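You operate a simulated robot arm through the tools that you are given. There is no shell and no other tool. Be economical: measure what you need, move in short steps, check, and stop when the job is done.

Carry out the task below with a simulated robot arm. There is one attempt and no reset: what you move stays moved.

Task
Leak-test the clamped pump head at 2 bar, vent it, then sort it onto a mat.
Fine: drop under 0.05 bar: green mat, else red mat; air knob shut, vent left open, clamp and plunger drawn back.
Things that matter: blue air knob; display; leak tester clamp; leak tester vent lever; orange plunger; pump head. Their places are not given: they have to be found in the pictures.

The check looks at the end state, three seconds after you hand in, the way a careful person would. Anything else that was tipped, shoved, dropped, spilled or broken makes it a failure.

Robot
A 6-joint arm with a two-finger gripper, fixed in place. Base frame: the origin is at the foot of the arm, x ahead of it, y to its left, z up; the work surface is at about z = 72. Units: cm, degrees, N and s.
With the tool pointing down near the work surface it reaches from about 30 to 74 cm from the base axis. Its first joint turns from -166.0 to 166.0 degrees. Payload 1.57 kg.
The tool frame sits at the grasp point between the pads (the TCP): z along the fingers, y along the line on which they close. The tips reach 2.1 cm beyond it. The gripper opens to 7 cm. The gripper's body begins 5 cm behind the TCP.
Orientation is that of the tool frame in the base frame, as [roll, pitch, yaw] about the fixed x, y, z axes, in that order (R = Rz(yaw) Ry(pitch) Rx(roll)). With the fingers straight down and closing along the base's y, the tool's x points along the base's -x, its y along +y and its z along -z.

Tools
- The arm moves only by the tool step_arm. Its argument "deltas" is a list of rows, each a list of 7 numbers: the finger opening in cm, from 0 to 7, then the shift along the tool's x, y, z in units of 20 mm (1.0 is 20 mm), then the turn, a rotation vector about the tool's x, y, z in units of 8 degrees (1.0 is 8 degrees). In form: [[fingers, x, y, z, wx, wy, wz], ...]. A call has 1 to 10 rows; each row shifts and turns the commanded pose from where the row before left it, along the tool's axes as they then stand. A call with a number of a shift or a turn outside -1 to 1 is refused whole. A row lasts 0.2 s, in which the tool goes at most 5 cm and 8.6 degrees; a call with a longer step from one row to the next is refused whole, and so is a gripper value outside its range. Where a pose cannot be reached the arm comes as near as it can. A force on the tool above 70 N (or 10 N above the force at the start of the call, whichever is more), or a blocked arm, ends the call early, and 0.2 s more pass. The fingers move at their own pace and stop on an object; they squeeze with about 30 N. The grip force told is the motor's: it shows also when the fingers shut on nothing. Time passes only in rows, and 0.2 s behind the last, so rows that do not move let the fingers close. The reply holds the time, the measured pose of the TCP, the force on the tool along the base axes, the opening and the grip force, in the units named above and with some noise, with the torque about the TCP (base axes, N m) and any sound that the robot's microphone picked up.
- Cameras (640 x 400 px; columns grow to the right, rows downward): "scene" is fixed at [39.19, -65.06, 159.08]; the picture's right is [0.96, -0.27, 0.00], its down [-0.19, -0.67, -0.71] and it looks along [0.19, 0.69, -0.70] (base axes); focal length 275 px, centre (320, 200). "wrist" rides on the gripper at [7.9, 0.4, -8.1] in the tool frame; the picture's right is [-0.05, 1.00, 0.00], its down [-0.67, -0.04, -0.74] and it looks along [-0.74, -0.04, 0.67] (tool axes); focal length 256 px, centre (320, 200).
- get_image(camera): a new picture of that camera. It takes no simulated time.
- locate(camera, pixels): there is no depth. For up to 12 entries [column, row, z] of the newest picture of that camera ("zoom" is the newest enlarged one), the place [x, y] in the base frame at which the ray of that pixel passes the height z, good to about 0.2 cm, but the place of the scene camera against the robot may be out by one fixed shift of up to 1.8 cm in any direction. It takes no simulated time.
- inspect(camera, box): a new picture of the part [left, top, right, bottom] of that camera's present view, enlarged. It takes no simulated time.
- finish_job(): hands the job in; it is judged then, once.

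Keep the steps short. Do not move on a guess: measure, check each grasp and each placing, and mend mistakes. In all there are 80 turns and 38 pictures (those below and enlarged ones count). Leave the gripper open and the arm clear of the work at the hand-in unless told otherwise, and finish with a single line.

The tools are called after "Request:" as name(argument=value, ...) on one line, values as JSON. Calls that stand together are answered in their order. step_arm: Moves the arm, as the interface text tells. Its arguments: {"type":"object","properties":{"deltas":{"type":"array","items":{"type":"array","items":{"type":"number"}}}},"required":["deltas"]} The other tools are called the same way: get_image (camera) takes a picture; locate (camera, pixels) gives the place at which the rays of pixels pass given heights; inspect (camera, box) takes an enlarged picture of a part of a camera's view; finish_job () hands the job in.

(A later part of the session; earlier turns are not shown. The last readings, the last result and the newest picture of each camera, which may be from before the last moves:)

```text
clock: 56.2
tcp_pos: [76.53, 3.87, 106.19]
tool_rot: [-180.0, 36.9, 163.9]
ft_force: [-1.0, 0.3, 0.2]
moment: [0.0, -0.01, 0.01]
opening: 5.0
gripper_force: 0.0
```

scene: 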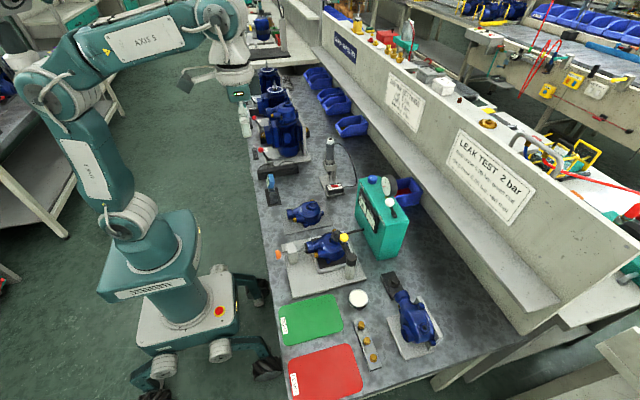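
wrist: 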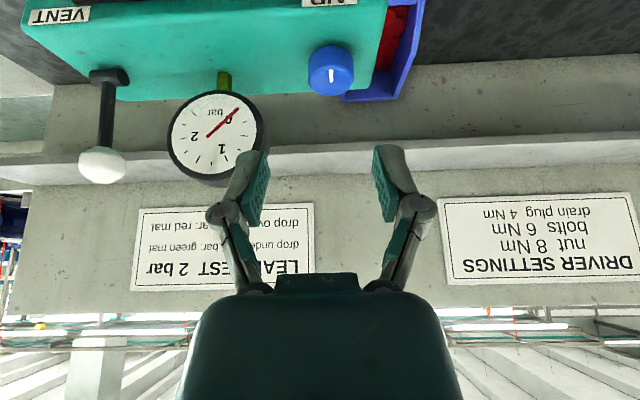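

Now down onto the knob.

Request:
step_arm(deltas=[[5, 0.518, 0.044, 0.916, 0, 0, 0], [5, 0.518, 0.044, 0.916, 0, 0, 0], [5, 0.518, 0.044, 0.916, 0, 0, 0], [5, 0.518, 0.044, 0.916, 0, 0, 0], [5, 0.518, 0.044, 0.916, 0, 0, 0], [5, 0, 0, 0, 0, 0, 0]])

Request:
step_arm(deltas=[[2.5, 0, 0, 0, 0, 0, 0], [2.5, 0, 0, 0, 0, 0, 0], [2.5, 0, -0.056, 0, -0.603, 0, -0.798], [2.5, 0, -0.056, 0, -0.603, 0, -0.798], [2.5, 0, -0.056, 0, -0.603, 0, -0.798], [2.5, 0, -0.056, 0, -0.603, 0, -0.798], [2.5, 0, -0.056, 0, -0.603, 0, -0.798], [2.5, 0, -0.056, 0, -0.603, 0, -0.798]])

Request:
inspect(camera="scene", box=[360, 165, 420, 225])

```text
clock: 57.6
tcp_pos: [78.04, 4.1, 95.95]
tool_rot: [-180.0, 37.0, 163.9]
ft_force: [0.5, 0.4, -0.1]
moment: [-0.02, 0.02, 0.0]
opening: 5.01
gripper_force: 0.0
```

```text
clock: 59.4
tcp_pos: [77.96, 3.35, 95.85]
tool_rot: [-179.9, 37.2, -148.0]
ft_force: [15.2, 4.2, 6.5]
moment: [0.18, 0.06, -0.04]
opening: 3.27
gripper_force: 32.5
```

```text
6.67 times, centred on (390, 195) of scene
```

zoom: 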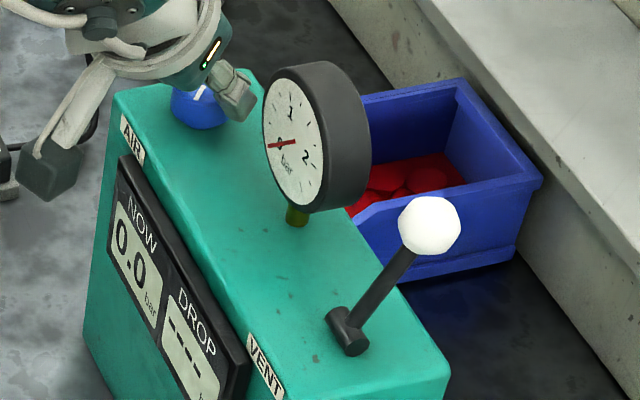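

It reads 0.0 at 48°. I'll turn 16° more and read immediately.

Request:
step_arm(deltas=[[2.5, 0, -0.056, 0, -0.603, 0, -0.798], [2.5, 0, -0.056, 0, -0.603, 0, -0.798]])

Request:
inspect(camera="scene", box=[360, 165, 420, 225])

```text
clock: 60.0
tcp_pos: [78.18, 3.17, 95.84]
tool_rot: [-180.0, 37.3, -131.9]
ft_force: [22.4, 3.9, 8.1]
moment: [0.25, -0.28, -0.15]
opening: 3.26
gripper_force: 31.6
```

```text
6.67 times, centred on (390, 195) of scene
```

zoom: 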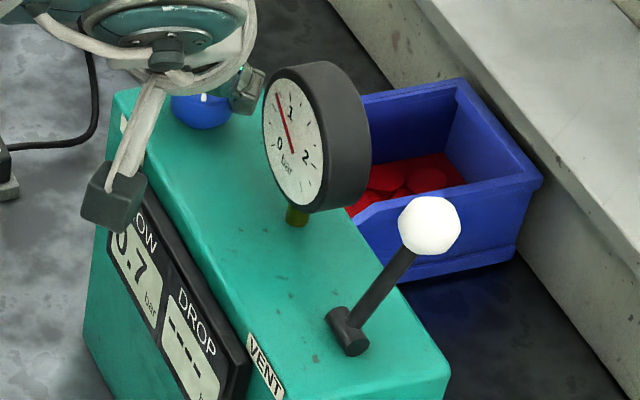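

It's at 0.7 bar and filling. I'll wait 0.6 s and read again.

Request:
step_arm(deltas=[[2.5, 0, 0, 0, 0, 0, 0], [2.5, 0, 0, 0, 0, 0, 0]])

Request:
inspect(camera="scene", box=[360, 165, 420, 225])

```text
clock: 60.6
tcp_pos: [78.27, 3.18, 95.91]
tool_rot: [-179.9, 37.2, -132.0]
ft_force: [28.6, 6.1, 10.1]
moment: [0.39, -0.67, -0.14]
opening: 3.27
gripper_force: 31.9
```

```text
6.67 times, centred on (390, 195) of scene
```

zoom: 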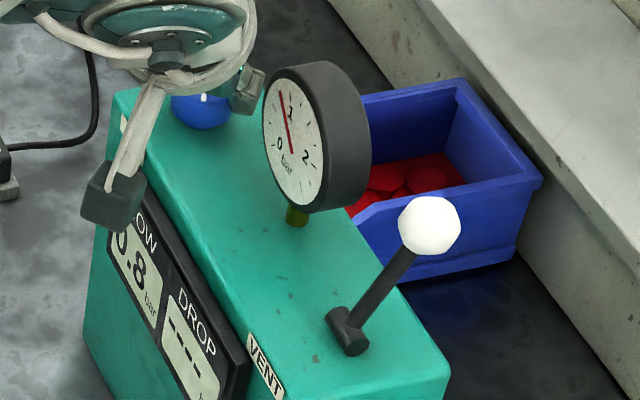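

It again holds at 0.8. My first trial never passed the knob's opening threshold (about 48°), so the lever's original lean was probably the shut position and this side is open. I'll shut the knob, release, and go put the lever back.

Request:
step_arm(deltas=[[2.5, 0, 0.056, 0, 0.603, 0, 0.798], [2.5, 0, 0.056, 0, 0.603, 0, 0.798], [2.5, 0, 0.056, 0, 0.603, 0, 0.798], [2.5, 0, 0.056, 0, 0.603, 0, 0.798], [2.5, 0, 0.056, 0, 0.603, 0, 0.798], [2.5, 0, 0.056, 0, 0.603, 0, 0.798], [2.5, 0, 0.056, 0, 0.603, 0, 0.798], [2.5, 0, 0.056, 0, 0.603, 0, 0.798], [2.5, 0, 0, 0, 0, 0, 0]])

Request:
step_arm(deltas=[[5, 0, 0, 0, 0, 0, 0], [5, 0, 0, 0, 0, 0, 0], [5, -0.603, 0, -0.798, 0, 0, 0], [5, -0.603, 0, -0.798, 0, 0, 0], [5, -0.603, 0, -0.798, 0, 0, 0], [5, -0.603, 0, -0.798, 0, 0, 0], [5, -0.603, 0, -0.798, 0, 0, 0], [5, 0, 0, 0, -0.603, 0, -0.798], [5, 0, 0, 0, -0.603, 0, -0.798], [5, 0, 0, 0, 0, 0, 0]])

```text
clock: 62.6
tcp_pos: [77.86, 3.98, 95.84]
tool_rot: [180.0, 37.2, 164.1]
ft_force: [15.3, 10.2, 9.6]
moment: [-0.29, -0.9, 0.44]
opening: 3.29
gripper_force: 31.7
```

```text
clock: 64.8
tcp_pos: [77.89, 3.94, 105.83]
tool_rot: [179.9, 37.0, -179.9]
ft_force: [-0.6, 0.2, -0.4]
moment: [0.05, 0.01, 0.0]
opening: 5.01
gripper_force: 0.1
```

I'll locate the ball from the last scene view (406.3,198.9).

Request:
locate(camera="scene", pixels=[[406.3, 198.9, 97], [406.3, 198.9, 98], [406.3, 198.9, 99], [406.3, 198.9, 100]])

Request:
step_arm(deltas=[[5, 0, -0.97, 0, 0, 0, 0], [5, 0, -0.97, 0, 0, 0, 0], [5, 0, -0.97, 0, 0, 0, 0], [5, 0, -0.97, 0, 0, 0, 0], [5, 0, -0.97, 0, 0, 0, 0], [5, 0, -0.97, 0, 0, 0, 0], [5, 0, -0.97, 0, 0, 0, 0], [5, 0, -0.97, 0, 0, 0, 0], [5, 0, -0.97, 0, 0, 0, 0], [5, 0, 0, 0, 0, 0, 0]])

```text
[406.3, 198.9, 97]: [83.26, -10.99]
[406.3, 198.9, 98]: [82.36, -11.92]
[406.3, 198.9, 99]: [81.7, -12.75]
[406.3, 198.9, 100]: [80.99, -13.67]
```

```text
clock: 67.0
tcp_pos: [77.95, -13.68, 105.84]
tool_rot: [179.9, 37.2, 180.0]
ft_force: [-0.2, -0.8, -0.4]
moment: [0.01, 0.03, -0.02]
opening: 5.0
gripper_force: 0.1
```

The ball is near (81.4,-13.5,99.6). I'll reach around it, grip, and pull the lever back toward the arm.

Request:
step_arm(deltas=[[5, 0.118, 0.022, 0.772, 0, 0, 0], [5, 0.118, 0.022, 0.772, 0, 0, 0], [5, 0.118, 0.022, 0.772, 0, 0, 0], [5, 0.118, 0.022, 0.772, 0, 0, 0], [2, 0, 0, 0, 0, 0, 0], [2, 0, 0, 0, 0, 0, 0]])

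```text
clock: 68.4
tcp_pos: [80.91, -13.5, 100.25]
tool_rot: [179.8, 37.0, 179.9]
ft_force: [-3.1, -1.7, 1.0]
moment: [-0.03, 0.09, -0.02]
opening: 2.56
gripper_force: 32.0
```

Gripped (2.56 cm). I'll pull toward −x along the arc.

Request:
step_arm(deltas=[[2, 0.34, 0, -0.42, 0, 0, 0], [2, 0.4, 0, -0.3, 0, 0, 0], [2, 0.4, 0, -0.3, 0, 0, 0], [2, 0.46, 0, -0.22, 0, 0, 0], [2, 0.46, 0, -0.22, 0, 0, 0]])

```text
clock: 69.6
tcp_pos: [75.74, -13.55, 100.16]
tool_rot: [179.9, 37.1, -179.9]
ft_force: [-0.2, 0.4, 0.0]
moment: [0.04, 0.0, -0.02]
opening: 2.01
gripper_force: 0.1
```

The fingers came back empty (opening 2.0), so they slipped off the ball. I'll look where the lever is.

Request:
get_image(camera="wrist")

```text
5 pictures are left
```

wrist: 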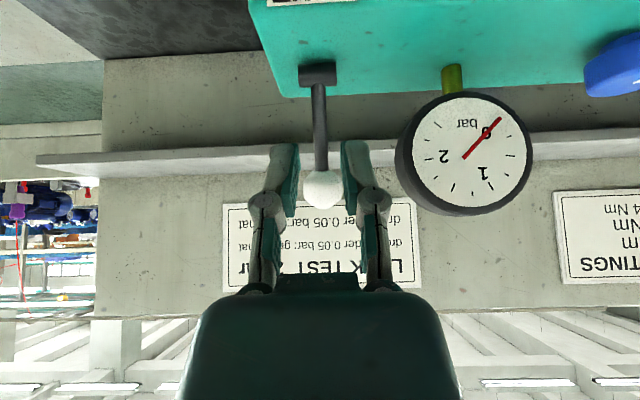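

The ball is still on the far side (at (321,190), about 16 cm deep, x≈80.8); the lever is too stiff for a friction grip. I'll turn the gripper 90° so the fingers sit in front of and behind the ball and can pull it positively.

Request:
step_arm(deltas=[[5, -0.75, 0, -1, 0, 0, 0], [5, -0.75, 0, -1, 0, 0, 0], [7, 0, 0, 0, 0, 0, -0.9375], [7, 0, 0, 0, 0, 0, -0.9375], [7, 0, 0, 0, 0, 0, -0.9375], [7, 0, 0, 0, 0, 0, -0.9375], [7, 0, 0, 0, 0, 0, -0.9375], [7, 0, 0, 0, 0, 0, -0.9375], [7, 0, 0, 0, 0, 0, -0.9375], [7, 0, 0, 0, 0, 0, -0.9375]])

Request:
step_arm(deltas=[[7, 0, 0, 0, 0, 0, -0.9375], [7, 0, 0, 0, 0, 0, -0.9375], [7, 0, 0, 0, 0, 0, -0.9375], [7, 0, 0, 0, 0, 0, -0.9375], [7, 0, 0, 0, 0, 0, 0]])

```text
clock: 71.8
tcp_pos: [75.83, -13.62, 105.22]
tool_rot: [-146.8, 17.5, -114.6]
ft_force: [-0.2, -0.4, -0.6]
moment: [0.01, 0.0, 0.0]
opening: 6.99
gripper_force: 0.1
```

```text
clock: 73.0
tcp_pos: [75.64, -13.46, 105.15]
tool_rot: [-143.0, -0.1, -89.9]
ft_force: [0.9, 0.1, -1.1]
moment: [0.0, 0.04, 0.0]
opening: 7.0
gripper_force: 0.1
```

The turn is done. I'll approach along the tool axis, close around the ball front-to-back, and pull toward −x.

Request:
step_arm(deltas=[[7, 0, -0.5, 0, 0, 0, 0], [7, 0, 0, 0.83, 0, 0, 0], [7, 0, 0, 0.83, 0, 0, 0], [7, 0, 0, 0.83, 0, 0, 0], [7, 0, 0, 0.83, 0, 0, 0], [2, 0, 0, 0, 0, 0, 0], [2, 0, 0, 0, 0, 0, 0]])

Request:
step_arm(deltas=[[2, 0, 0.34, -0.42, 0, 0, 0], [2, 0, 0.4, -0.3, 0, 0, 0]])

```text
clock: 74.6
tcp_pos: [80.54, -13.55, 101.06]
tool_rot: [-142.3, 0.0, -90.0]
ft_force: [6.5, -1.2, 26.9]
moment: [0.2, 0.03, 0.13]
opening: 2.62
gripper_force: 32.1
```

```text
clock: 75.2
tcp_pos: [78.27, -13.46, 101.29]
tool_rot: [-142.6, 0.0, -90.1]
ft_force: [1.9, -0.5, 29.3]
moment: [-0.11, -0.32, -0.03]
opening: 2.58
gripper_force: 32.1
```

The ball is held (2.6 cm) and moving. I'll continue, easing up slightly to reduce the 29 N upward load.

Request:
step_arm(deltas=[[2, 0, 0.3, -0.5, 0, 0, 0], [2, 0, 0.45, -0.36, 0, 0, 0], [2, 0, 0.45, -0.3, 0, 0, 0]])

```text
clock: 76.0
tcp_pos: [75.3, -13.37, 100.72]
tool_rot: [-143.2, 0.3, -89.9]
ft_force: [31.1, 0.2, -14.5]
moment: [0.05, -0.15, 0.06]
opening: 2.6
gripper_force: 31.6
```

The lever is at its original stop (31 N reaction). I'll release, retreat, rotate the gripper back, and return above the knob.

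Request:
step_arm(deltas=[[6.5, 0, 0, 0, 0, 0, 0], [6.5, 0, 0, 0, 0, 0, 0], [6.5, 0, 0, -1, 0, 0, 0], [6.5, 0, 0, -1, 0, 0, 0], [6.5, 0, 0, -1, 0, 0, 0], [5, 0, 0, 0, 0, 0, 0.9375], [5, 0, 0, 0, 0, 0, 0.9375], [5, 0, 0, 0, 0, 0, 0.9375], [5, 0, 0, 0, 0, 0, 0.9375], [5, 0, 0, 0, 0, 0, 0.9375]])

Request:
step_arm(deltas=[[5, 0, 0, 0, 0, 0, 0.9375], [5, 0, 0, 0, 0, 0, 0.9375], [5, 0, 0, 0, 0, 0, 0.9375], [5, 0, 0, 0, 0, 0, 0.9375], [5, 0, 0, 0, 0, 0, 0.9375], [5, 0, 0, 0, 0, 0, 0.9375], [5, 0, 0, 0, 0, 0, 0.9375], [5, 0, 0, 0, 0, 0, 0]])

Request:
step_arm(deltas=[[5, 0, 0.96, 0, 0, 0, 0], [5, 0, 0.96, 0, 0, 0, 0], [5, 0, 0.96, 0, 0, 0, 0], [5, 0, 0.96, 0, 0, 0, 0], [5, 0, 0.96, 0, 0, 0, 0], [5, 0, 0.96, 0, 0, 0, 0], [5, 0, 0.96, 0, 0, 0, 0], [5, 0, 0.96, 0, 0, 0, 0], [5, 0, 0.96, 0, 0, 0, 0]])

Request:
step_arm(deltas=[[5, 0, 0, 0, 0.603, 0, 0.798], [5, 0, 0, 0, 0.603, 0, 0.798], [5, 0, 0, 0, 0, 0, 0]])

```text
clock: 78.2
tcp_pos: [71.53, -13.44, 105.77]
tool_rot: [-149.2, 21.7, -121.6]
ft_force: [0.1, -0.4, 0.4]
moment: [-0.03, 0.01, 0.01]
opening: 5.02
gripper_force: 0.1
```

```text
clock: 80.0
tcp_pos: [71.53, -13.44, 105.93]
tool_rot: [179.8, 37.1, 179.7]
ft_force: [0.8, -0.6, -0.1]
moment: [-0.01, -0.02, -0.01]
opening: 5.0
gripper_force: 0.1
```

```text
clock: 82.0
tcp_pos: [71.47, 3.92, 105.93]
tool_rot: [-179.9, 37.1, -180.0]
ft_force: [-0.6, 0.3, -0.3]
moment: [0.01, 0.01, 0.0]
opening: 5.03
gripper_force: 0.0
```

```text
clock: 82.8
tcp_pos: [71.52, 3.83, 105.93]
tool_rot: [180.0, 37.1, 164.0]
ft_force: [0.7, -0.5, 0.3]
moment: [0.01, 0.01, -0.01]
opening: 4.99
gripper_force: 0.0
```

Next I go down onto the knob, grip, turn 64°, wait briefly, and read.

Request:
step_arm(deltas=[[5, 0.56, 0.98, 0, 0, 0, 0], [5, 0, 0, 0.977, 0, 0, 0], [5, 0, 0, 0.977, 0, 0, 0], [5, 0, 0, 0.977, 0, 0, 0], [5, 0, 0, 0.977, 0, 0, 0], [5, 0, 0, 0.977, 0, 0, 0], [5, 0, 0, 0.977, 0, 0, 0], [5, 0, 0, 0, 0, 0, 0]])

Request:
step_arm(deltas=[[2.5, 0, 0, 0, 0, 0, 0], [2.5, 0, 0, 0, 0, 0, 0], [2.5, 0, -0.056, 0, -0.603, 0, -0.798], [2.5, 0, -0.056, 0, -0.603, 0, -0.798], [2.5, 0, -0.056, 0, -0.603, 0, -0.798], [2.5, 0, -0.056, 0, -0.603, 0, -0.798], [2.5, 0, -0.056, 0, -0.603, 0, -0.798], [2.5, 0, -0.056, 0, -0.603, 0, -0.798]])

Request:
step_arm(deltas=[[2.5, 0, -0.056, 0, -0.603, 0, -0.798], [2.5, 0, -0.056, 0, -0.603, 0, -0.798], [2.5, 0, 0, 0, 0, 0, 0], [2.5, 0, 0, 0, 0, 0, 0]])

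Request:
inspect(camera="scene", box=[360, 165, 420, 225])

```text
clock: 84.6
tcp_pos: [77.98, 4.12, 95.93]
tool_rot: [179.9, 37.1, 164.0]
ft_force: [-0.6, -0.8, -0.8]
moment: [-0.04, 0.02, 0.01]
opening: 5.0
gripper_force: 0.1
```

```text
clock: 86.4
tcp_pos: [78.03, 3.21, 95.99]
tool_rot: [179.8, 37.2, -148.1]
ft_force: [-7.9, -7.0, 11.1]
moment: [-0.08, 0.41, -0.03]
opening: 3.27
gripper_force: 32.0
```

```text
clock: 87.4
tcp_pos: [78.26, 3.11, 96.04]
tool_rot: [179.9, 37.3, -132.0]
ft_force: [-1.3, -6.5, 9.3]
moment: [0.43, -0.57, -0.02]
opening: 3.27
gripper_force: 32.1
```

```text
6.67 times, centred on (390, 195) of scene
```

zoom: 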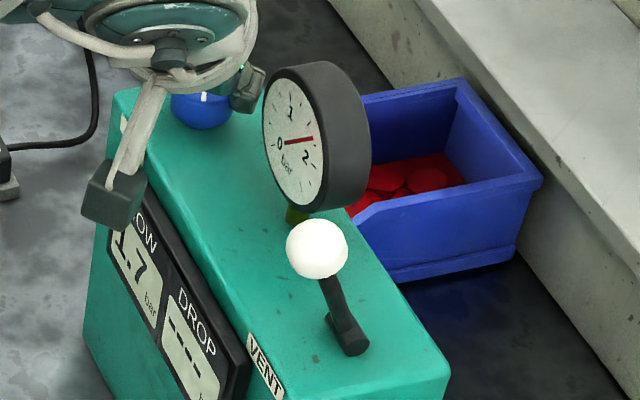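

It reads 1.7 bar and is levelling off; the timing fits a 2 bar regulated supply. I'll wait 2.2 s to fill, then shut the knob fully, release, and lift off.

Request:
step_arm(deltas=[[2.5, 0, 0, 0, 0, 0, 0], [2.5, 0, 0, 0, 0, 0, 0], [2.5, 0, 0, 0, 0, 0, 0], [2.5, 0, 0, 0, 0, 0, 0], [2.5, 0, 0, 0, 0, 0, 0], [2.5, 0, 0, 0, 0, 0, 0], [2.5, 0, 0, 0, 0, 0, 0], [2.5, 0, 0, 0, 0, 0, 0], [2.5, 0, 0, 0, 0, 0, 0], [2.5, 0, 0, 0, 0, 0, 0]])

Request:
step_arm(deltas=[[2.5, 0, 0.056, 0, 0.603, 0, 0.798], [2.5, 0, 0.056, 0, 0.603, 0, 0.798], [2.5, 0, 0.056, 0, 0.603, 0, 0.798], [2.5, 0, 0.056, 0, 0.603, 0, 0.798], [2.5, 0, 0.056, 0, 0.603, 0, 0.798], [2.5, 0, 0.056, 0, 0.603, 0, 0.798], [2.5, 0, 0.056, 0, 0.603, 0, 0.798], [2.5, 0, 0.056, 0, 0.603, 0, 0.798], [2.5, 0, 0, 0, 0, 0, 0]])

Request:
step_arm(deltas=[[5, 0, 0, 0, 0, 0, 0], [5, 0, 0, 0, 0, 0, 0], [5, -0.603, 0, -0.798, 0, 0, 0], [5, -0.603, 0, -0.798, 0, 0, 0], [5, -0.603, 0, -0.798, 0, 0, 0], [5, -0.603, 0, -0.798, 0, 0, 0], [5, -0.603, 0, -0.798, 0, 0, 0], [5, 0, 0, 0, -0.603, 0, -0.798], [5, 0, 0, 0, -0.603, 0, -0.798], [5, 0, 0, 0, 0, 0, 0]])

```text
clock: 89.6
tcp_pos: [78.26, 3.11, 96.05]
tool_rot: [179.9, 37.1, -132.1]
ft_force: [6.4, -6.7, 9.9]
moment: [0.32, -0.39, -0.09]
opening: 3.28
gripper_force: 31.8
```

```text
clock: 91.6
tcp_pos: [77.9, 4.08, 96.01]
tool_rot: [-180.0, 37.1, 163.9]
ft_force: [18.9, -4.4, 8.7]
moment: [-0.48, -0.76, 0.31]
opening: 3.31
gripper_force: 31.8
```

```text
clock: 93.8
tcp_pos: [77.83, 4.0, 106.01]
tool_rot: [179.9, 37.1, 179.9]
ft_force: [0.7, -1.1, 0.5]
moment: [0.02, -0.02, -0.01]
opening: 4.97
gripper_force: 0.0
```

The knob is back against its shut stop. I'll move to the near side of the vent lever without touching it while the drop timer runs, then read the display.

Request:
step_arm(deltas=[[2, 0.798, 0, -0.603, 0, 0, 0], [2, 0.798, 0, -0.603, 0, 0, 0], [0, 0.798, 0, -0.603, 0, 0, 0], [0, 0, 0, 0, 0, 0, 0]])

Request:
step_arm(deltas=[[0, 0, -0.972, 0, 0, 0, 0], [0, 0, -0.972, 0, 0, 0, 0], [0, 0, -0.972, 0, 0, 0, 0], [0, 0, -0.972, 0, 0, 0, 0], [0, 0, -0.972, 0, 0, 0, 0], [0, 0, -0.972, 0, 0, 0, 0], [0, 0, -0.972, 0, 0, 0, 0], [0, 0, -0.972, 0, 0, 0, 0], [0, 0, -0.972, 0, 0, 0, 0]])

Request:
step_arm(deltas=[[0, 0, 0, 0, 0, 0, 0], [0, 0, 0, 0, 0, 0, 0], [0, 0, 0, 0, 0, 0, 0], [0, 0, 0, 0, 0, 0, 0], [0, 0, 0, 0, 0, 0, 0], [0, 0, 0, 0, 0, 0, 0], [0, 0, 0, 0, 0, 0, 0], [0, 0, 0, 0, 0, 0, 0], [0, 0, 0, 0, 0, 0, 0], [0, 0, 0, 0, 0, 0, 0]])

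Request:
step_arm(deltas=[[0, 0, 0, 0, 0, 0, 0], [0, 0, 0, 0, 0, 0, 0], [0, 0, 0, 0, 0, 0, 0], [0, 0, 0, 0, 0, 0, 0], [0, 0, 0, 0, 0, 0, 0], [0, 0, 0, 0, 0, 0, 0], [0, 0, 0, 0, 0, 0, 0], [0, 0, 0, 0, 0, 0, 0], [0, 0, 0, 0, 0, 0, 0], [0, 0, 0, 0, 0, 0, 0]])

Request:
step_arm(deltas=[[0, 0, 0, 0, 0, 0, 0], [0, 0, 0, 0, 0, 0, 0], [0, 0, 0, 0, 0, 0, 0], [0, 0, 0, 0, 0, 0, 0], [0, 0, 0, 0, 0, 0, 0], [0, 0, 0, 0, 0, 0, 0], [0, 0, 0, 0, 0, 0, 0], [0, 0, 0, 0, 0, 0, 0], [0, 0, 0, 0, 0, 0, 0], [0, 0, 0, 0, 0, 0, 0]])

Request:
inspect(camera="scene", box=[350, 170, 410, 230])

```text
clock: 94.8
tcp_pos: [71.9, 3.98, 105.98]
tool_rot: [179.9, 37.0, 180.0]
ft_force: [0.2, 0.9, 0.1]
moment: [-0.02, -0.01, 0.04]
opening: 0.0
gripper_force: 28.0
```

```text
clock: 96.8
tcp_pos: [71.85, -13.59, 105.89]
tool_rot: [179.8, 36.9, 179.9]
ft_force: [-0.4, 0.2, -0.4]
moment: [-0.01, -0.01, 0.04]
opening: 0.0
gripper_force: 28.6
```

```text
clock: 99.0
tcp_pos: [71.66, -13.44, 105.72]
tool_rot: [179.9, 37.0, 179.9]
ft_force: [0.2, 0.1, 0.7]
moment: [-0.03, 0.0, 0.02]
opening: 0.01
gripper_force: 28.7
```

```text
clock: 101.2
tcp_pos: [71.76, -13.37, 105.85]
tool_rot: [179.9, 37.1, 179.8]
ft_force: [-0.2, 0.1, 0.5]
moment: [0.01, -0.01, 0.0]
opening: 0.0
gripper_force: 28.8
```

```text
clock: 103.4
tcp_pos: [71.8, -13.38, 105.89]
tool_rot: [179.9, 37.1, 179.9]
ft_force: [0.0, -0.1, -1.0]
moment: [-0.02, -0.03, -0.01]
opening: 0.0
gripper_force: 28.7
```

```text
6.67 times, centred on (380, 200) of scene
```

zoom: 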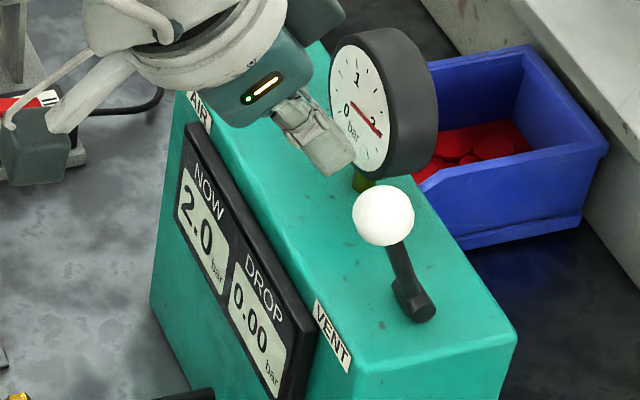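

The display reads NOW 2.0 and DROP 0.00 about 12 s after shutting, so it is under 0.05 and goes on the green mat. Next I open the vent by pushing the lever away to its far stop.

Request:
step_arm(deltas=[[0, 0.553, 0, 0.731, 0, 0, 0], [0, 0.553, 0, 0.731, 0, 0, 0], [0, 0.553, 0, 0.731, 0, 0, 0], [0, -0.399, 0, 0.3, 0, 0, 0], [0, -0.399, 0, 0.3, 0, 0, 0], [0, -0.399, 0, 0.3, 0, 0, 0]])

Request:
step_arm(deltas=[[0, -0.3, 0, 0.23, 0, 0, 0], [0, -0.3, 0, 0.23, 0, 0, 0], [0, -0.3, 0, 0.23, 0, 0, 0], [0, -0.3, 0, 0.23, 0, 0, 0], [0, -0.24, 0, 0.185, 0, 0, 0], [0, -0.24, 0, 0.185, 0, 0, 0], [0, -0.24, 0, 0.185, 0, 0, 0]])

```text
clock: 104.8
tcp_pos: [74.85, -13.44, 100.42]
tool_rot: [179.8, 37.0, 179.9]
ft_force: [-0.6, 0.1, -0.3]
moment: [0.0, 0.02, -0.01]
opening: 0.58
gripper_force: 28.9
```

```text
clock: 106.4
tcp_pos: [79.24, -13.6, 99.83]
tool_rot: [179.8, 36.0, 179.9]
ft_force: [-60.0, 1.2, -13.1]
moment: [-0.28, 0.83, -0.12]
opening: 0.61
gripper_force: 28.6
```

The lever is at the far stop (−60 N, same place as before), so the vent is open. I'll back off, rise, straighten the tool, and move to view the clamp and plunger.

Request:
step_arm(deltas=[[0, 1, 0, -0.754, 0, 0, 0], [0, 1, 0, -0.754, 0, 0, 0], [0, 1, 0, -0.754, 0, 0, 0], [0, 1, 0, -0.754, 0, 0, 0], [0, -0.603, 0, -0.798, 0, 0, 0], [0, -0.603, 0, -0.798, 0, 0, 0], [0, -0.603, 0, -0.798, 0, 0, 0], [0, 0, 0, 0, 0, 0, 0]])

Request:
step_arm(deltas=[[0, 0, 0, 0, 0, 0.9, 0], [0, 0, 0, 0, 0, 0.9, 0], [0, 0, 0, 0, 0, 0.9, 0], [0, 0, 0, 0, 0, 0.9, 0], [0, 0, 0, 0, 0, 0.9, 0], [0, 0, 0, 0, 0, 0, 0]])

Request:
step_arm(deltas=[[0, 0.944, 0.089, 0.667, 0, 0, 0], [0, 0.944, 0.089, 0.667, 0, 0, 0], [0, 0.944, 0.089, 0.667, 0, 0, 0], [0, 0.944, 0.089, 0.667, 0, 0, 0], [0, 0.944, 0.089, 0.667, 0, 0, 0], [0, 0.944, 0.089, 0.667, 0, 0, 0], [0, 0.944, 0.089, 0.667, 0, 0, 0], [0, 0.944, 0.089, 0.667, 0, 0, 0], [0, 0.944, 0.089, 0.667, 0, 0, 0], [0, 0, 0, 0, 0, 0, 0]])

Request:
get_image(camera="wrist")

```text
clock: 108.2
tcp_pos: [69.61, -13.47, 106.35]
tool_rot: [179.9, 37.0, 180.0]
ft_force: [0.7, -0.4, 0.2]
moment: [0.0, 0.02, 0.0]
opening: 0.0
gripper_force: 28.5
```

```text
clock: 109.6
tcp_pos: [69.21, -13.41, 106.3]
tool_rot: [179.9, 1.1, -180.0]
ft_force: [0.0, 0.8, 0.0]
moment: [-0.02, 0.01, -0.02]
opening: 0.01
gripper_force: 28.5
out of reach, approached as far as the arm can: row 5
```

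```text
clock: 111.8
tcp_pos: [52.19, -11.84, 94.05]
tool_rot: [179.9, 1.1, -180.0]
ft_force: [-0.1, 0.8, 1.1]
moment: [0.01, 0.0, 0.02]
opening: 0.0
gripper_force: 28.7
```

```text
2 pictures are left
```

wrist: 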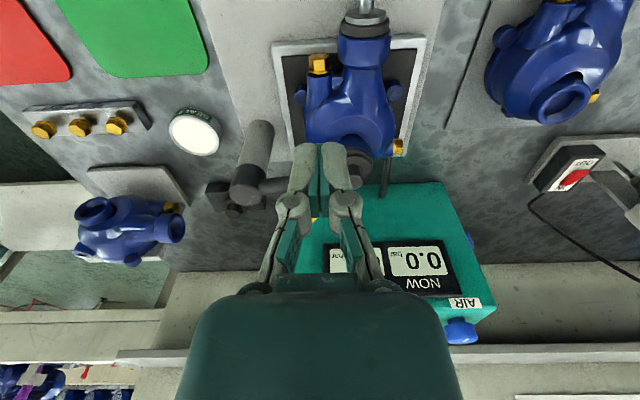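

The display shows NOW 0.0, so the head is vented. I'll triangulate the clamp post, pad, pump, plunger and mat from this view together with the earlier ones.

Request:
locate(camera="wrist", pixels=[[247, 188, 82], [247, 188, 88], [258, 130, 73], [362, 170, 82], [362, 170, 86], [348, 120, 80], [365, 8, 79], [360, 30, 79], [308, 92, 79], [399, 92, 79], [318, 65, 80], [398, 147, 80]])

Request:
locate(camera="scene", pixels=[[278, 254, 77], [278, 254, 79], [278, 254, 81], [292, 252, 79], [305, 248, 79], [351.5, 256, 82], [351.5, 256, 86], [336, 235, 82], [336, 235, 86], [292, 340, 72], [335, 297, 72], [347, 322, 72]])

Request:
locate(camera="wrist", pixels=[[120, 78, 72], [212, 68, 72], [190, 0, 72], [60, 0, 72], [302, 190, 84], [302, 190, 86], [312, 220, 88], [370, 145, 84]])

```text
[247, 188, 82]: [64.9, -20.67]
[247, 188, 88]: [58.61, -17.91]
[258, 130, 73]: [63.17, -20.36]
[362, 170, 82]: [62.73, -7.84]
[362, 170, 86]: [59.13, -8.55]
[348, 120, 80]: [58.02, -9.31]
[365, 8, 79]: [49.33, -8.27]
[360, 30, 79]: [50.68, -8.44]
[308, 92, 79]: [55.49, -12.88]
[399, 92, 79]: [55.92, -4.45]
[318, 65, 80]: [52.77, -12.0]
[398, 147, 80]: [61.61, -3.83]
```

```text
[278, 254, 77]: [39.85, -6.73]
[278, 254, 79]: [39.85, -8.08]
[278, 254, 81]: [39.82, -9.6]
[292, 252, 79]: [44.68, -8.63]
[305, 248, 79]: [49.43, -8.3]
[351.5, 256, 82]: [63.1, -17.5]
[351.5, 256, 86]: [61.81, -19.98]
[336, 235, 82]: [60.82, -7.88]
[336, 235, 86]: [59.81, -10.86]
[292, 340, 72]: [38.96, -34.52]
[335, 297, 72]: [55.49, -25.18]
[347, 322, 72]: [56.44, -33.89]
```

```text
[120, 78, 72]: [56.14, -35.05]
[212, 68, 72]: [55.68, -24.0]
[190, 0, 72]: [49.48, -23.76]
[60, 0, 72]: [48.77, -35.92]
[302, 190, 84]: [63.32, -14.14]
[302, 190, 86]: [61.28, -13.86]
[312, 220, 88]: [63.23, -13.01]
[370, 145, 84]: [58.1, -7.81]
```

The clamp post axis is at (63.1,-20.1) and the yellow ball at (62,-13.8,88) sits on the arm. I'll turn the gripper 90° so the fingers close along x, come down over the ball and grip it.

Request:
step_arm(deltas=[[4, 0, 0, -1, 0, 0, 0], [6, 0, 0, -0.5, 0, 0.13, 0], [6, 0, 0, 0, 0, 0, -1], [6, 0, 0, 0, 0, 0, -1], [6, 0, 0, 0, 0, 0, -1], [6, 0, 0, 0, 0, 0, -1], [6, 0, 0, 0, 0, 0, -1], [6, 0, 0, 0, 0, 0, -1], [6, 0, 0, 0, 0, 0, -1], [6, 0, 0, 0, 0, 0, -1]])

Request:
step_arm(deltas=[[6, 0, 0, 0, 0, 0, -1], [6, 0, 0, 0, 0, 0, -1], [6, 0, 0, 0, 0, 0, -1], [6, 0, 0, 0, 0, 0, -0.25], [6, 0.196, -0.98, 0, 0, 0, 0], [6, 0.196, -0.98, 0, 0, 0, 0], [6, 0.196, -0.98, 0, 0, 0, 0], [6, 0.196, -0.98, 0, 0, 0, 0], [6, 0.196, -0.98, 0, 0, 0, 0], [6, 0, 0, 0, 0, 0, 0]])

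Request:
step_arm(deltas=[[6, 0, 0, 0.84, 0, 0, 0], [6, 0, 0, 0.84, 0, 0, 0], [6, 0, 0, 0.84, 0, 0, 0], [6, 0, 0, 0.84, 0, 0, 0], [6, 0, 0, 0.84, 0, 0, 0], [1.5, 0, 0, 0, 0, 0, 0], [1.5, 0, 0, 0, 0, 0, 0]])

```text
clock: 114.0
tcp_pos: [52.24, -11.8, 96.97]
tool_rot: [180.0, 0.1, -115.8]
ft_force: [0.3, -0.1, 0.5]
moment: [0.01, 0.01, -0.02]
opening: 6.01
gripper_force: 0.1
```

```text
clock: 116.2
tcp_pos: [61.99, -13.74, 96.82]
tool_rot: [-180.0, 0.2, -90.0]
ft_force: [-0.4, 0.1, 0.2]
moment: [0.0, 0.03, 0.0]
opening: 6.01
gripper_force: 0.0
```

```text
clock: 117.8
tcp_pos: [62.16, -13.72, 88.7]
tool_rot: [-179.6, 0.0, -90.1]
ft_force: [21.0, -0.7, 7.4]
moment: [0.01, -0.37, 0.11]
opening: 2.79
gripper_force: 31.7
```

The ball is gripped (2.79 cm). I'll try a small swing about the post toward −x.

Request:
step_arm(deltas=[[1.5, 0.09, 0.32, 0, 0, 0, 0], [1.5, 0.09, 0.32, 0, 0, 0, 0]])

```text
clock: 118.4
tcp_pos: [61.25, -13.74, 88.65]
tool_rot: [-178.4, 0.0, -89.9]
ft_force: [63.6, 9.2, -26.2]
moment: [-0.17, -0.29, 0.31]
opening: 4.7
gripper_force: 23.8
stopped in row 2: the force on the tool passed its limit at 71 N (the readings are from after the stop); the commanded pose is now the measured one
```

It doesn't swing that way. I'll re-centre, re-grip, and try lifting the ball up and back, with the hinge at the post top.

Request:
step_arm(deltas=[[5, 0, -0.45, 0, 0, 0, 0], [5, 0, 0, 0, 0, 0, 0], [1.5, 0, 0, 0, 0, 0, 0], [1.5, 0, 0, 0, 0, 0, 0]])

Request:
step_arm(deltas=[[1.5, 0.135, 0, -0.21, 0, 0, 0], [1.5, 0.135, 0, -0.21, 0, 0, 0], [1.5, 0.135, 0, -0.21, 0, 0, 0]])

```text
clock: 119.4
tcp_pos: [61.87, -14.03, 88.83]
tool_rot: [-178.8, 0.0, -90.0]
ft_force: [31.3, -4.3, 6.9]
moment: [-0.1, -0.61, -0.07]
opening: 3.62
gripper_force: 16.2
```

```text
clock: 120.2
tcp_pos: [61.48, -14.78, 90.39]
tool_rot: [-178.9, 0.0, -90.0]
ft_force: [7.5, 3.8, 21.9]
moment: [0.23, -0.47, -0.08]
opening: 2.22
gripper_force: 5.2
```

The grip slid off the top of the ball. I'll regrip lower (TCP z≈87), straddling the ball well, then lift along the arc.

Request:
step_arm(deltas=[[6, 0, 0, 0, 0, 0, 0], [6, -0.5, -0.45, 0, 0, 0, 0], [6, 0, 0, 0.56, 0, 0, 0], [6, 0, 0, 0.56, 0, 0, 0], [6, 0, 0, 0.56, 0, 0, 0], [1.5, 0, 0, 0, 0, 0, 0], [1.5, 0, 0, 0, 0, 0, 0]])

Request:
step_arm(deltas=[[1.5, 0.13, 0, -0.22, 0, 0, 0], [1.5, 0.13, 0, -0.22, 0, 0, 0]])

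```text
clock: 121.8
tcp_pos: [62.64, -13.57, 86.73]
tool_rot: [-179.2, 0.1, -89.9]
ft_force: [-4.2, 1.4, 8.3]
moment: [0.37, 0.01, -0.13]
opening: 2.71
gripper_force: 32.8
```

```text
clock: 122.4
tcp_pos: [62.4, -14.0, 87.35]
tool_rot: [-179.6, 0.2, -89.9]
ft_force: [-4.0, 14.1, -25.6]
moment: [-0.01, 0.01, 0.01]
opening: 2.79
gripper_force: 32.0
```

The grip holds (2.79) with a −26 N reaction. I'll continue lifting a bit.

Request:
step_arm(deltas=[[1.5, 0.13, 0, -0.22, 0, 0, 0], [1.5, 0.13, 0, -0.22, 0, 0, 0], [1.5, 0, 0, 0, 0, 0, 0]])

```text
clock: 123.2
tcp_pos: [62.52, -14.93, 88.55]
tool_rot: [-179.0, 0.0, -90.0]
ft_force: [-3.1, 4.3, -1.8]
moment: [0.15, 0.08, 0.0]
opening: 2.71
gripper_force: 32.2
```

The reaction dropped to near zero with the ball still held, so the clamp is unlatched and lifting. I'll continue along the arc about the post top.

Request:
step_arm(deltas=[[1.5, 0.52, 0, -0.376, 0, 0, 0], [1.5, 0.575, 0, -0.28, 0, 0, 0], [1.5, 0.615, 0, -0.177, 0, 0, 0]])

Request:
step_arm(deltas=[[1.5, 0.637, 0, -0.067, 0, 0, 0], [1.5, 0.638, 0, 0.045, 0, 0, 0]])

```text
clock: 124.0
tcp_pos: [62.49, -18.35, 90.13]
tool_rot: [-179.2, 0.1, -89.9]
ft_force: [0.7, 0.0, 0.4]
moment: [0.0, 0.03, -0.01]
opening: 1.51
gripper_force: 0.0
```

```text
clock: 124.6
tcp_pos: [62.35, -20.76, 90.11]
tool_rot: [-179.2, 0.1, -90.0]
ft_force: [-0.6, -0.1, -0.8]
moment: [0.03, -0.03, -0.02]
opening: 1.51
gripper_force: 0.0
```

The fingers are empty now, so I'll step aside to (52,-20.8,94) and use a picture to see the clamp and plunger from the side.

Request:
step_arm(deltas=[[1.5, 0, 0, -1, 0, 0, 0], [1.5, 0, 1, -1, 0, 0, 0], [1.5, 0, 1, 0, 0, 0, 0], [1.5, 0, 1, 0, 0, 0, 0], [1.5, 0, 1, 0, 0, 0, 0], [1.5, 0, 1, 0, 0, 0, 0], [1.5, 0, 0, 0, 0, 0, 0]])

Request:
inspect(camera="wrist", box=[60, 20, 560, 332])

```text
clock: 126.2
tcp_pos: [52.55, -20.56, 93.8]
tool_rot: [-179.3, 0.1, -89.8]
ft_force: [0.1, 0.3, -0.6]
moment: [0.02, 0.01, 0.01]
opening: 1.49
gripper_force: 0.1
```

```text
1.28 times, centred on (310, 176) of wrist
```

zoom: 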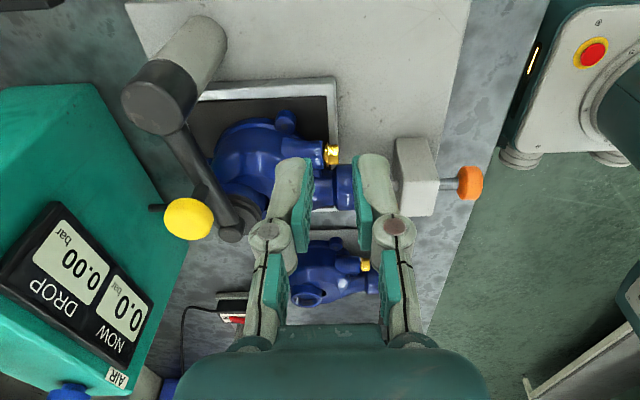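

I see the arm from the post cap (155,95) to the pad disc (232,228) and the yellow ball (190,218) on the +x side. I'll measure where they are now.

Request:
locate(camera="zoom", pixels=[[190, 218, 86], [190, 218, 88], [190, 218, 90], [232, 230, 82], [232, 230, 84], [155, 97, 84], [235, 195, 84], [195, 170, 84], [470, 183, 79], [345, 188, 79], [415, 180, 79], [165, 260, 92]])

Request:
locate(camera="zoom", pixels=[[470, 183, 77], [470, 183, 81], [440, 183, 79], [332, 155, 78], [250, 160, 80], [285, 120, 76], [180, 215, 84], [205, 225, 87], [70, 95, 92], [185, 180, 92], [45, 205, 92], [130, 372, 92]])

```text
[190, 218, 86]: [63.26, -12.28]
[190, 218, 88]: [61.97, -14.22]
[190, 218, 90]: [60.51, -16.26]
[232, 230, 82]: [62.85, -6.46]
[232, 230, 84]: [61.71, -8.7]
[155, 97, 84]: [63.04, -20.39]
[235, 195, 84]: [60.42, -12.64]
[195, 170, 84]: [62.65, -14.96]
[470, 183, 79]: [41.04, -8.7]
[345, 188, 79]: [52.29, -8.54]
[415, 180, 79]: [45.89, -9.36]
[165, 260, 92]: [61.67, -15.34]
```

```text
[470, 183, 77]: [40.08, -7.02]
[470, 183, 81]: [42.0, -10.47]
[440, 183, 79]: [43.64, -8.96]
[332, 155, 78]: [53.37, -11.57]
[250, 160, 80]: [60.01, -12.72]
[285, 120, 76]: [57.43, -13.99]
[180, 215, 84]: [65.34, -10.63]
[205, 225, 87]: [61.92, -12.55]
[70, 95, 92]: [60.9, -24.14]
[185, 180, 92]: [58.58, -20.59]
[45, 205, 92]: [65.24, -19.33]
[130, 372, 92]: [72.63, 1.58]
```

The ball is unmoved at (62,-14.2,88). The post cap is coaxial with the post, so it should swing; −x was rigid, so I'll regrip and try a gentle +x swing.

Request:
step_arm(deltas=[[6, -0.65, -0.97, 0, 0, 0, 0], [6, -0.65, -0.97, 0, 0, 0, 0], [6, -0.65, -0.97, 0, 0, 0, 0], [6, -0.65, -0.97, 0, 0, 0, 0], [6, -0.65, -0.97, 0, 0, 0, 0], [6, 0, 0, 0.8625, 0, 0, 0], [6, 0, 0, 0.8625, 0, 0, 0], [6, 0, 0, 0.8625, 0, 0, 0], [6, 0, 0, 0.8, 0, 0, 0], [6, 0, 0, 0, 0, 0, 0]])

Request:
step_arm(deltas=[[1.5, 0, 0, 0, 0, 0, 0], [1.5, 0, 0, 0, 0, 0, 0], [1.5, -0.04, -0.25, 0, 0, 0, 0], [1.5, -0.04, -0.25, 0, 0, 0, 0]])

```text
clock: 128.4
tcp_pos: [62.02, -14.15, 87.39]
tool_rot: [-179.3, 0.1, -89.9]
ft_force: [-0.7, 0.5, -0.1]
moment: [0.02, -0.02, 0.01]
opening: 6.01
gripper_force: 0.1
```

```text
clock: 129.4
tcp_pos: [63.21, -14.06, 87.49]
tool_rot: [-179.3, 0.0, -89.8]
ft_force: [-6.2, 0.6, 9.8]
moment: [-0.02, 0.09, -0.26]
opening: 2.75
gripper_force: 32.1
```

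It swings freely toward +x (6 N). I'll continue along the arc about the post in steps.

Request:
step_arm(deltas=[[1.5, 0.057, -0.545, 0, 0, 0, 0], [1.5, 0.15, -0.525, 0, 0, 0, 0], [1.5, 0.24, -0.49, 0, 0, 0, 0], [1.5, 0.325, -0.445, 0, 0, 0, 0]])

Request:
step_arm(deltas=[[1.5, 0.395, -0.38, 0, 0, 0, 0], [1.5, 0.455, -0.305, 0, 0, 0, 0]])

```text
clock: 130.4
tcp_pos: [67.13, -15.68, 87.43]
tool_rot: [-179.3, 0.1, -90.0]
ft_force: [-6.7, 2.4, -5.2]
moment: [-0.1, 0.01, -0.37]
opening: 2.75
gripper_force: 32.3
```

```text
clock: 131.0
tcp_pos: [68.42, -17.4, 87.58]
tool_rot: [-179.2, 0.1, -89.9]
ft_force: [-7.0, 0.5, 0.2]
moment: [-0.12, 0.04, -0.27]
opening: 2.76
gripper_force: 32.0
```

It's swinging freely, now about −62° with the ball still held. I'll continue to the stop.

Request:
step_arm(deltas=[[1.5, 0.5, -0.225, 0, 0, 0, 0], [1.5, 0.535, -0.135, 0, 0, 0, 0], [1.5, 0.55, -0.04, 0, 0, 0, 0]])

Request:
step_arm(deltas=[[1.5, 0.55, 0.05, 0, 0, 0, 0]])

```text
clock: 131.8
tcp_pos: [69.7, -21.21, 87.37]
tool_rot: [-179.0, 0.2, -90.0]
ft_force: [0.0, -0.4, 0.0]
moment: [0.06, 0.04, 0.01]
opening: 1.48
gripper_force: 0.1
```

```text
clock: 132.2
tcp_pos: [69.16, -21.26, 87.67]
tool_rot: [-179.2, 0.1, -89.8]
ft_force: [-0.1, 0.4, -0.1]
moment: [0.02, -0.02, 0.0]
opening: 1.5
gripper_force: 0.1
```

The grip slipped off past about −62°. I'll go to the +y side of the ball with closed fingers and push it on toward −y until it stops.

Request:
step_arm(deltas=[[0, 0, 0, -0.8, 0, 0, 0], [0, 0, 0, -0.8, 0, 0, 0], [0, 0, 0, -0.8, 0, 0, 0], [0, -0.84, 0.11, 0, 0, 0, 0], [0, -0.84, 0.11, 0, 0, 0, 0], [0, -0.84, 0.11, 0, 0, 0, 0], [0, -0.84, 0.11, 0, 0, 0, 0], [0, 0, 0, 0.7, 0, 0, 0], [0, 0, 0, 0.7, 0, 0, 0], [0, 0, 0, 0.6, 0, 0, 0]])

Request:
step_arm(deltas=[[0, 0.3, 0, 0, 0, 0, 0], [0, 0.3, 0, 0, 0, 0, 0], [0, 0.3, 0, 0, 0, 0, 0], [0, 0.3, 0, 0, 0, 0, 0]])

```text
clock: 134.4
tcp_pos: [68.47, -14.92, 88.23]
tool_rot: [-179.3, 0.1, -89.9]
ft_force: [0.3, -0.3, 0.4]
moment: [0.0, 0.0, -0.02]
opening: 0.0
gripper_force: 28.6
```

```text
clock: 135.4
tcp_pos: [68.45, -15.96, 88.17]
tool_rot: [-179.5, 0.7, -89.4]
ft_force: [-13.4, 62.0, -5.9]
moment: [0.61, -0.38, 0.03]
opening: 0.63
gripper_force: 28.4
```

The ball met a firm stop at about −70°, clear of the pump, so the clamp is drawn back. Next is the plunger: I'll lift off, turn the gripper back to close along y, and move above the orange knob near (41,-8.4,78.6), stopping at z≈84.

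Request:
step_arm(deltas=[[0, -0.7, 0, 0, 0, 0, 0], [0, 0, 0, -0.9, 0, 0, 0], [0, 0, 0, -0.9, 0, 0, 0], [0, 0, 0, -0.9, 0, 0, 0], [0, 0, 0, -0.9, 0, 0, 0], [0, 0, 0, -0.9, 0, 0, 0], [3, 0, 0, 0, 0, 0, 0.9375], [6, 0, 0, 0, 0, 0, 0.9375], [6, 0, 0, 0, 0, 0, 0.9375], [6, 0, 0, 0, 0, 0, 0.9375]])

Request:
step_arm(deltas=[[6, 0, 0, 0, 0, 0, 0.9375], [6, 0, 0, 0, 0, 0, 0.9375], [6, 0, 0, 0, 0, 0, 0.9375], [6, 0, 0, 0, 0, 0, 0.9375], [6, 0, 0, 0, 0, 0, 0.9375], [6, 0, 0, 0, 0, 0, 0.9375], [6, 0, 0, 0, 0, 0, 0.9375], [6, 0, 0, 0, 0, 0, 0.9375], [6, 0.982, 0.269, 0, 0, 0, 0], [6, 0.982, 0.269, 0, 0, 0, 0]])

Request:
step_arm(deltas=[[6, 0.982, 0.269, 0, 0, 0, 0], [6, 0.982, 0.269, 0, 0, 0, 0], [6, 0.982, 0.269, 0, 0, 0, 0], [6, 0.982, 0.269, 0, 0, 0, 0], [6, 0.982, 0.269, 0, 0, 0, 0], [6, 0.982, 0.269, 0, 0, 0, 0], [6, 0.982, 0.269, 0, 0, 0, 0], [6, 0.982, 0.269, 0, 0, 0, 0], [6, 0.982, 0.269, 0, 0, 0, 0], [6, 0.982, 0.269, 0, 0, 0, 0]])

Request:
step_arm(deltas=[[6, 0.982, 0.269, 0, 0, 0, 0], [6, 0.982, 0.269, 0, 0, 0, 0], [6, 0, 0, 0.93, 0, 0, 0], [6, 0, 0, 0.93, 0, 0, 0], [6, 0, 0, 0.93, 0, 0, 0], [6, 0, 0, 0.93, 0, 0, 0], [6, 0, 0, 0.93, 0, 0, 0], [6, 0, 0, 0.93, 0, 0, 0], [6, 0, 0, 0.9, 0, 0, 0]])

```text
clock: 137.6
tcp_pos: [68.28, -15.78, 97.07]
tool_rot: [-179.4, 0.5, -120.0]
ft_force: [-0.4, 0.2, 0.8]
moment: [0.0, 0.01, -0.04]
opening: 5.99
gripper_force: 0.0
```

```text
clock: 139.8
tcp_pos: [64.3, -14.59, 97.06]
tool_rot: [179.8, 0.8, 180.0]
ft_force: [0.8, -0.1, -0.7]
moment: [0.0, -0.03, -0.02]
opening: 6.0
gripper_force: 0.1
```

```text
clock: 142.0
tcp_pos: [44.64, -9.41, 96.88]
tool_rot: [179.8, 0.8, -179.9]
ft_force: [-0.2, -0.4, -0.6]
moment: [-0.03, 0.02, -0.01]
opening: 6.0
gripper_force: 0.1
```

```text
clock: 144.0
tcp_pos: [40.94, -8.52, 83.63]
tool_rot: [179.9, 0.8, -180.0]
ft_force: [1.1, -0.3, 0.5]
moment: [0.01, -0.04, 0.02]
opening: 6.02
gripper_force: 0.0
```

Well placed at (40.9,-8.5,83.6). I'll go down around the orange knob, close, and draw it back toward the arm.

Request:
step_arm(deltas=[[6, 0, 0.05, 0.805, 0, 0, 0], [6, 0, 0, 0.805, 0, 0, 0], [6, 0, 0, 0.805, 0, 0, 0], [1.2, 0, 0, 0, 0, 0, 0], [1.2, 0, 0, 0, 0, 0, 0]])

Request:
step_arm(deltas=[[1.2, 0.25, 0, 0, 0, 0, 0], [1.2, 0.25, 0, 0, 0, 0, 0], [1.2, 0.25, 0, 0, 0, 0, 0]])

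Request:
step_arm(deltas=[[1.2, 0.25, 0, 0, 0, 0, 0], [1.2, 0.25, 0, 0, 0, 0, 0]])

```text
clock: 145.2
tcp_pos: [41.0, -8.11, 79.16]
tool_rot: [-180.0, 0.9, -179.8]
ft_force: [0.1, 27.7, 23.4]
moment: [0.54, -0.12, 0.07]
opening: 3.09
gripper_force: 32.0
```

```text
clock: 146.0
tcp_pos: [39.44, -8.05, 79.0]
tool_rot: [179.9, 0.9, -179.8]
ft_force: [0.6, 45.2, 37.2]
moment: [0.98, 0.11, 0.01]
opening: 3.11
gripper_force: 31.4
```

```text
clock: 146.6
tcp_pos: [38.64, -8.09, 79.03]
tool_rot: [179.8, 0.8, 180.0]
ft_force: [6.6, 31.1, -2.3]
moment: [0.22, 0.13, -0.11]
opening: 3.35
gripper_force: 16.2
```

The knob is gripped (3.1 cm) and moving back. I'll re-centre 0.3 cm in +y and pull a little further to find the stop.

Request:
step_arm(deltas=[[1.2, 0, 0.2, 0, 0, 0, 0], [1.2, 0.25, 0, 0, 0, 0, 0], [1.2, 0.25, 0, 0, 0, 0, 0]])

Request:
step_arm(deltas=[[1.2, 0.25, 0, 0, 0, 0, 0]])

```text
clock: 147.4
tcp_pos: [37.61, -8.08, 79.05]
tool_rot: [180.0, 1.2, -179.9]
ft_force: [28.9, -6.0, -3.4]
moment: [-0.14, -0.07, -0.04]
opening: 3.1
gripper_force: 32.2
```

```text
clock: 147.8
tcp_pos: [36.99, -7.93, 79.07]
tool_rot: [179.9, 0.9, 180.0]
ft_force: [18.4, -7.3, 10.0]
moment: [-0.06, 0.04, -0.01]
opening: 2.91
gripper_force: 31.6
```

The plunger reached its back stop (29 N, pads slipping) after about 3 cm of travel. I'll release, rise, turn the gripper 90°, and move above the pump's outlet ring, axis about (61.7,-8.1), top about z 82.5.

Request:
step_arm(deltas=[[6.5, 0, 0, 0, 0, 0, 0], [6.5, 0, 0, 0, 0, 0, 0], [6.5, 0, 0, -1, 0, 0, 0], [6.5, 0, 0, -1, 0, 0, 0], [6.5, 0, 0, -1, 0, 0, 0], [6.5, 0, 0, -1, 0, 0, 0], [6.5, 0, 0, -1, 0, 0, 0], [6.5, 0, 0, -1, 0, 0, 0], [6.5, 0, 0, -1, 0, 0, 0], [6.5, 0, 0, -1, 0, -0.1, 0]])

Request:
step_arm(deltas=[[6.5, 0, 0, 0, 0, 0, -0.9375], [6.5, 0, 0, 0, 0, 0, -0.9375], [6.5, 0, 0, 0, 0, 0, -0.9375], [6.5, 0, 0, 0, 0, 0, -0.9375], [6.5, 0, 0, 0, 0, 0, -0.9375], [6.5, 0, 0, 0, 0, 0, -0.9375], [6.5, 0, 0, 0, 0, 0, -0.9375], [6.5, 0, 0, 0, 0, 0, -0.9375], [6.5, 0, 0, 0, 0, 0, -0.9375], [6.5, 0, 0, 0, 0, 0, -0.9375]])

Request:
step_arm(deltas=[[6.5, 0, 0, 0, 0, 0, -0.9375], [6.5, 0, 0, 0, 0, 0, -0.9375], [6.5, 0, -0.952, 0, 0, 0, 0], [6.5, 0, -0.952, 0, 0, 0, 0], [6.5, 0, -0.952, 0, 0, 0, 0], [6.5, 0, -0.952, 0, 0, 0, 0], [6.5, 0, -0.952, 0, 0, 0, 0], [6.5, 0, -0.952, 0, 0, 0, 0], [6.5, 0, -0.952, 0, 0, 0, 0], [6.5, 0, -0.952, 0, 0, 0, 0]])

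Request:
step_arm(deltas=[[6.5, 0, -0.952, 0, 0, 0, 0], [6.5, 0, -0.952, 0, 0, 0, 0], [6.5, 0, -0.952, 0, 0, 0, 0], [6.5, 0, -0.952, 0, 0, 0, 0], [6.5, 0.05, -0.952, 0, 0, 0, 0], [6.5, 0, 0, 0.9, 0, 0, 0], [6.5, 0, 0, 0.9, 0, 0, 0], [6.5, 0, 0, 0.9, 0, 0, 0], [6.5, 0, 0, 0.9, 0, 0, 0], [6.5, 0, 0, 0.9, 0, 0, 0]])

```text
clock: 150.0
tcp_pos: [36.85, -7.73, 94.97]
tool_rot: [179.8, 1.6, -179.9]
ft_force: [-0.2, 0.8, 0.4]
moment: [-0.02, 0.01, -0.01]
opening: 6.48
gripper_force: 0.0
```

```text
clock: 152.2
tcp_pos: [36.9, -7.87, 94.99]
tool_rot: [-178.5, 0.6, -104.8]
ft_force: [0.0, 0.0, 0.0]
moment: [0.04, -0.02, -0.01]
opening: 6.53
gripper_force: 0.0
```

```text
clock: 154.4
tcp_pos: [52.01, -7.93, 95.37]
tool_rot: [-178.4, 0.1, -89.9]
ft_force: [0.1, 0.4, -0.4]
moment: [-0.01, 0.0, 0.01]
opening: 6.47
gripper_force: 0.1
```

```text
clock: 156.6
tcp_pos: [61.58, -7.84, 86.71]
tool_rot: [-178.5, 0.1, -89.9]
ft_force: [-0.3, -1.1, 0.3]
moment: [0.02, 0.0, -0.01]
opening: 6.51
gripper_force: 0.0
```

Positioned at (61.6,-7.8,86.7). I'll lower onto the outlet ring, close, and try a 2 cm lift.

Request:
step_arm(deltas=[[6.5, 0.1, 0, 0.6, 0, 0, 0], [6.5, 0, 0, 0.6, 0, 0, 0], [6.5, 0, 0, 0.4, 0, 0, 0], [6.5, 0, 0, 0.4, 0, 0, 0], [6.5, 0, 0, 0.3, 0, 0, 0]])

Request:
step_arm(deltas=[[1, 0, 0, 0, 0, 0, 0], [1, 0, 0, 0, 0, 0, 0], [1, 0, 0, 0, 0, 0, 0]])

Request:
step_arm(deltas=[[1, 0, 0, -0.35, 0, 0, 0], [1, 0, 0, -0.35, 0, 0, 0], [1, 0, 0, -0.35, 0, 0, 0]])

```text
clock: 157.8
tcp_pos: [61.97, -8.05, 82.09]
tool_rot: [-178.3, 0.1, -89.8]
ft_force: [0.9, -0.8, 2.0]
moment: [0.01, 0.04, 0.05]
opening: 6.56
gripper_force: 0.5
```

```text
clock: 158.6
tcp_pos: [62.05, -7.9, 82.88]
tool_rot: [-177.7, -0.1, -89.9]
ft_force: [-4.0, -2.0, 57.4]
moment: [-0.28, 1.41, 0.05]
opening: 4.04
gripper_force: 29.6
```

```text
clock: 159.4
tcp_pos: [61.77, -8.08, 84.16]
tool_rot: [-178.5, 0.1, -89.9]
ft_force: [-0.1, 0.1, 0.6]
moment: [-0.03, -0.05, 0.01]
opening: 4.12
gripper_force: 0.0
5 turns are left
```

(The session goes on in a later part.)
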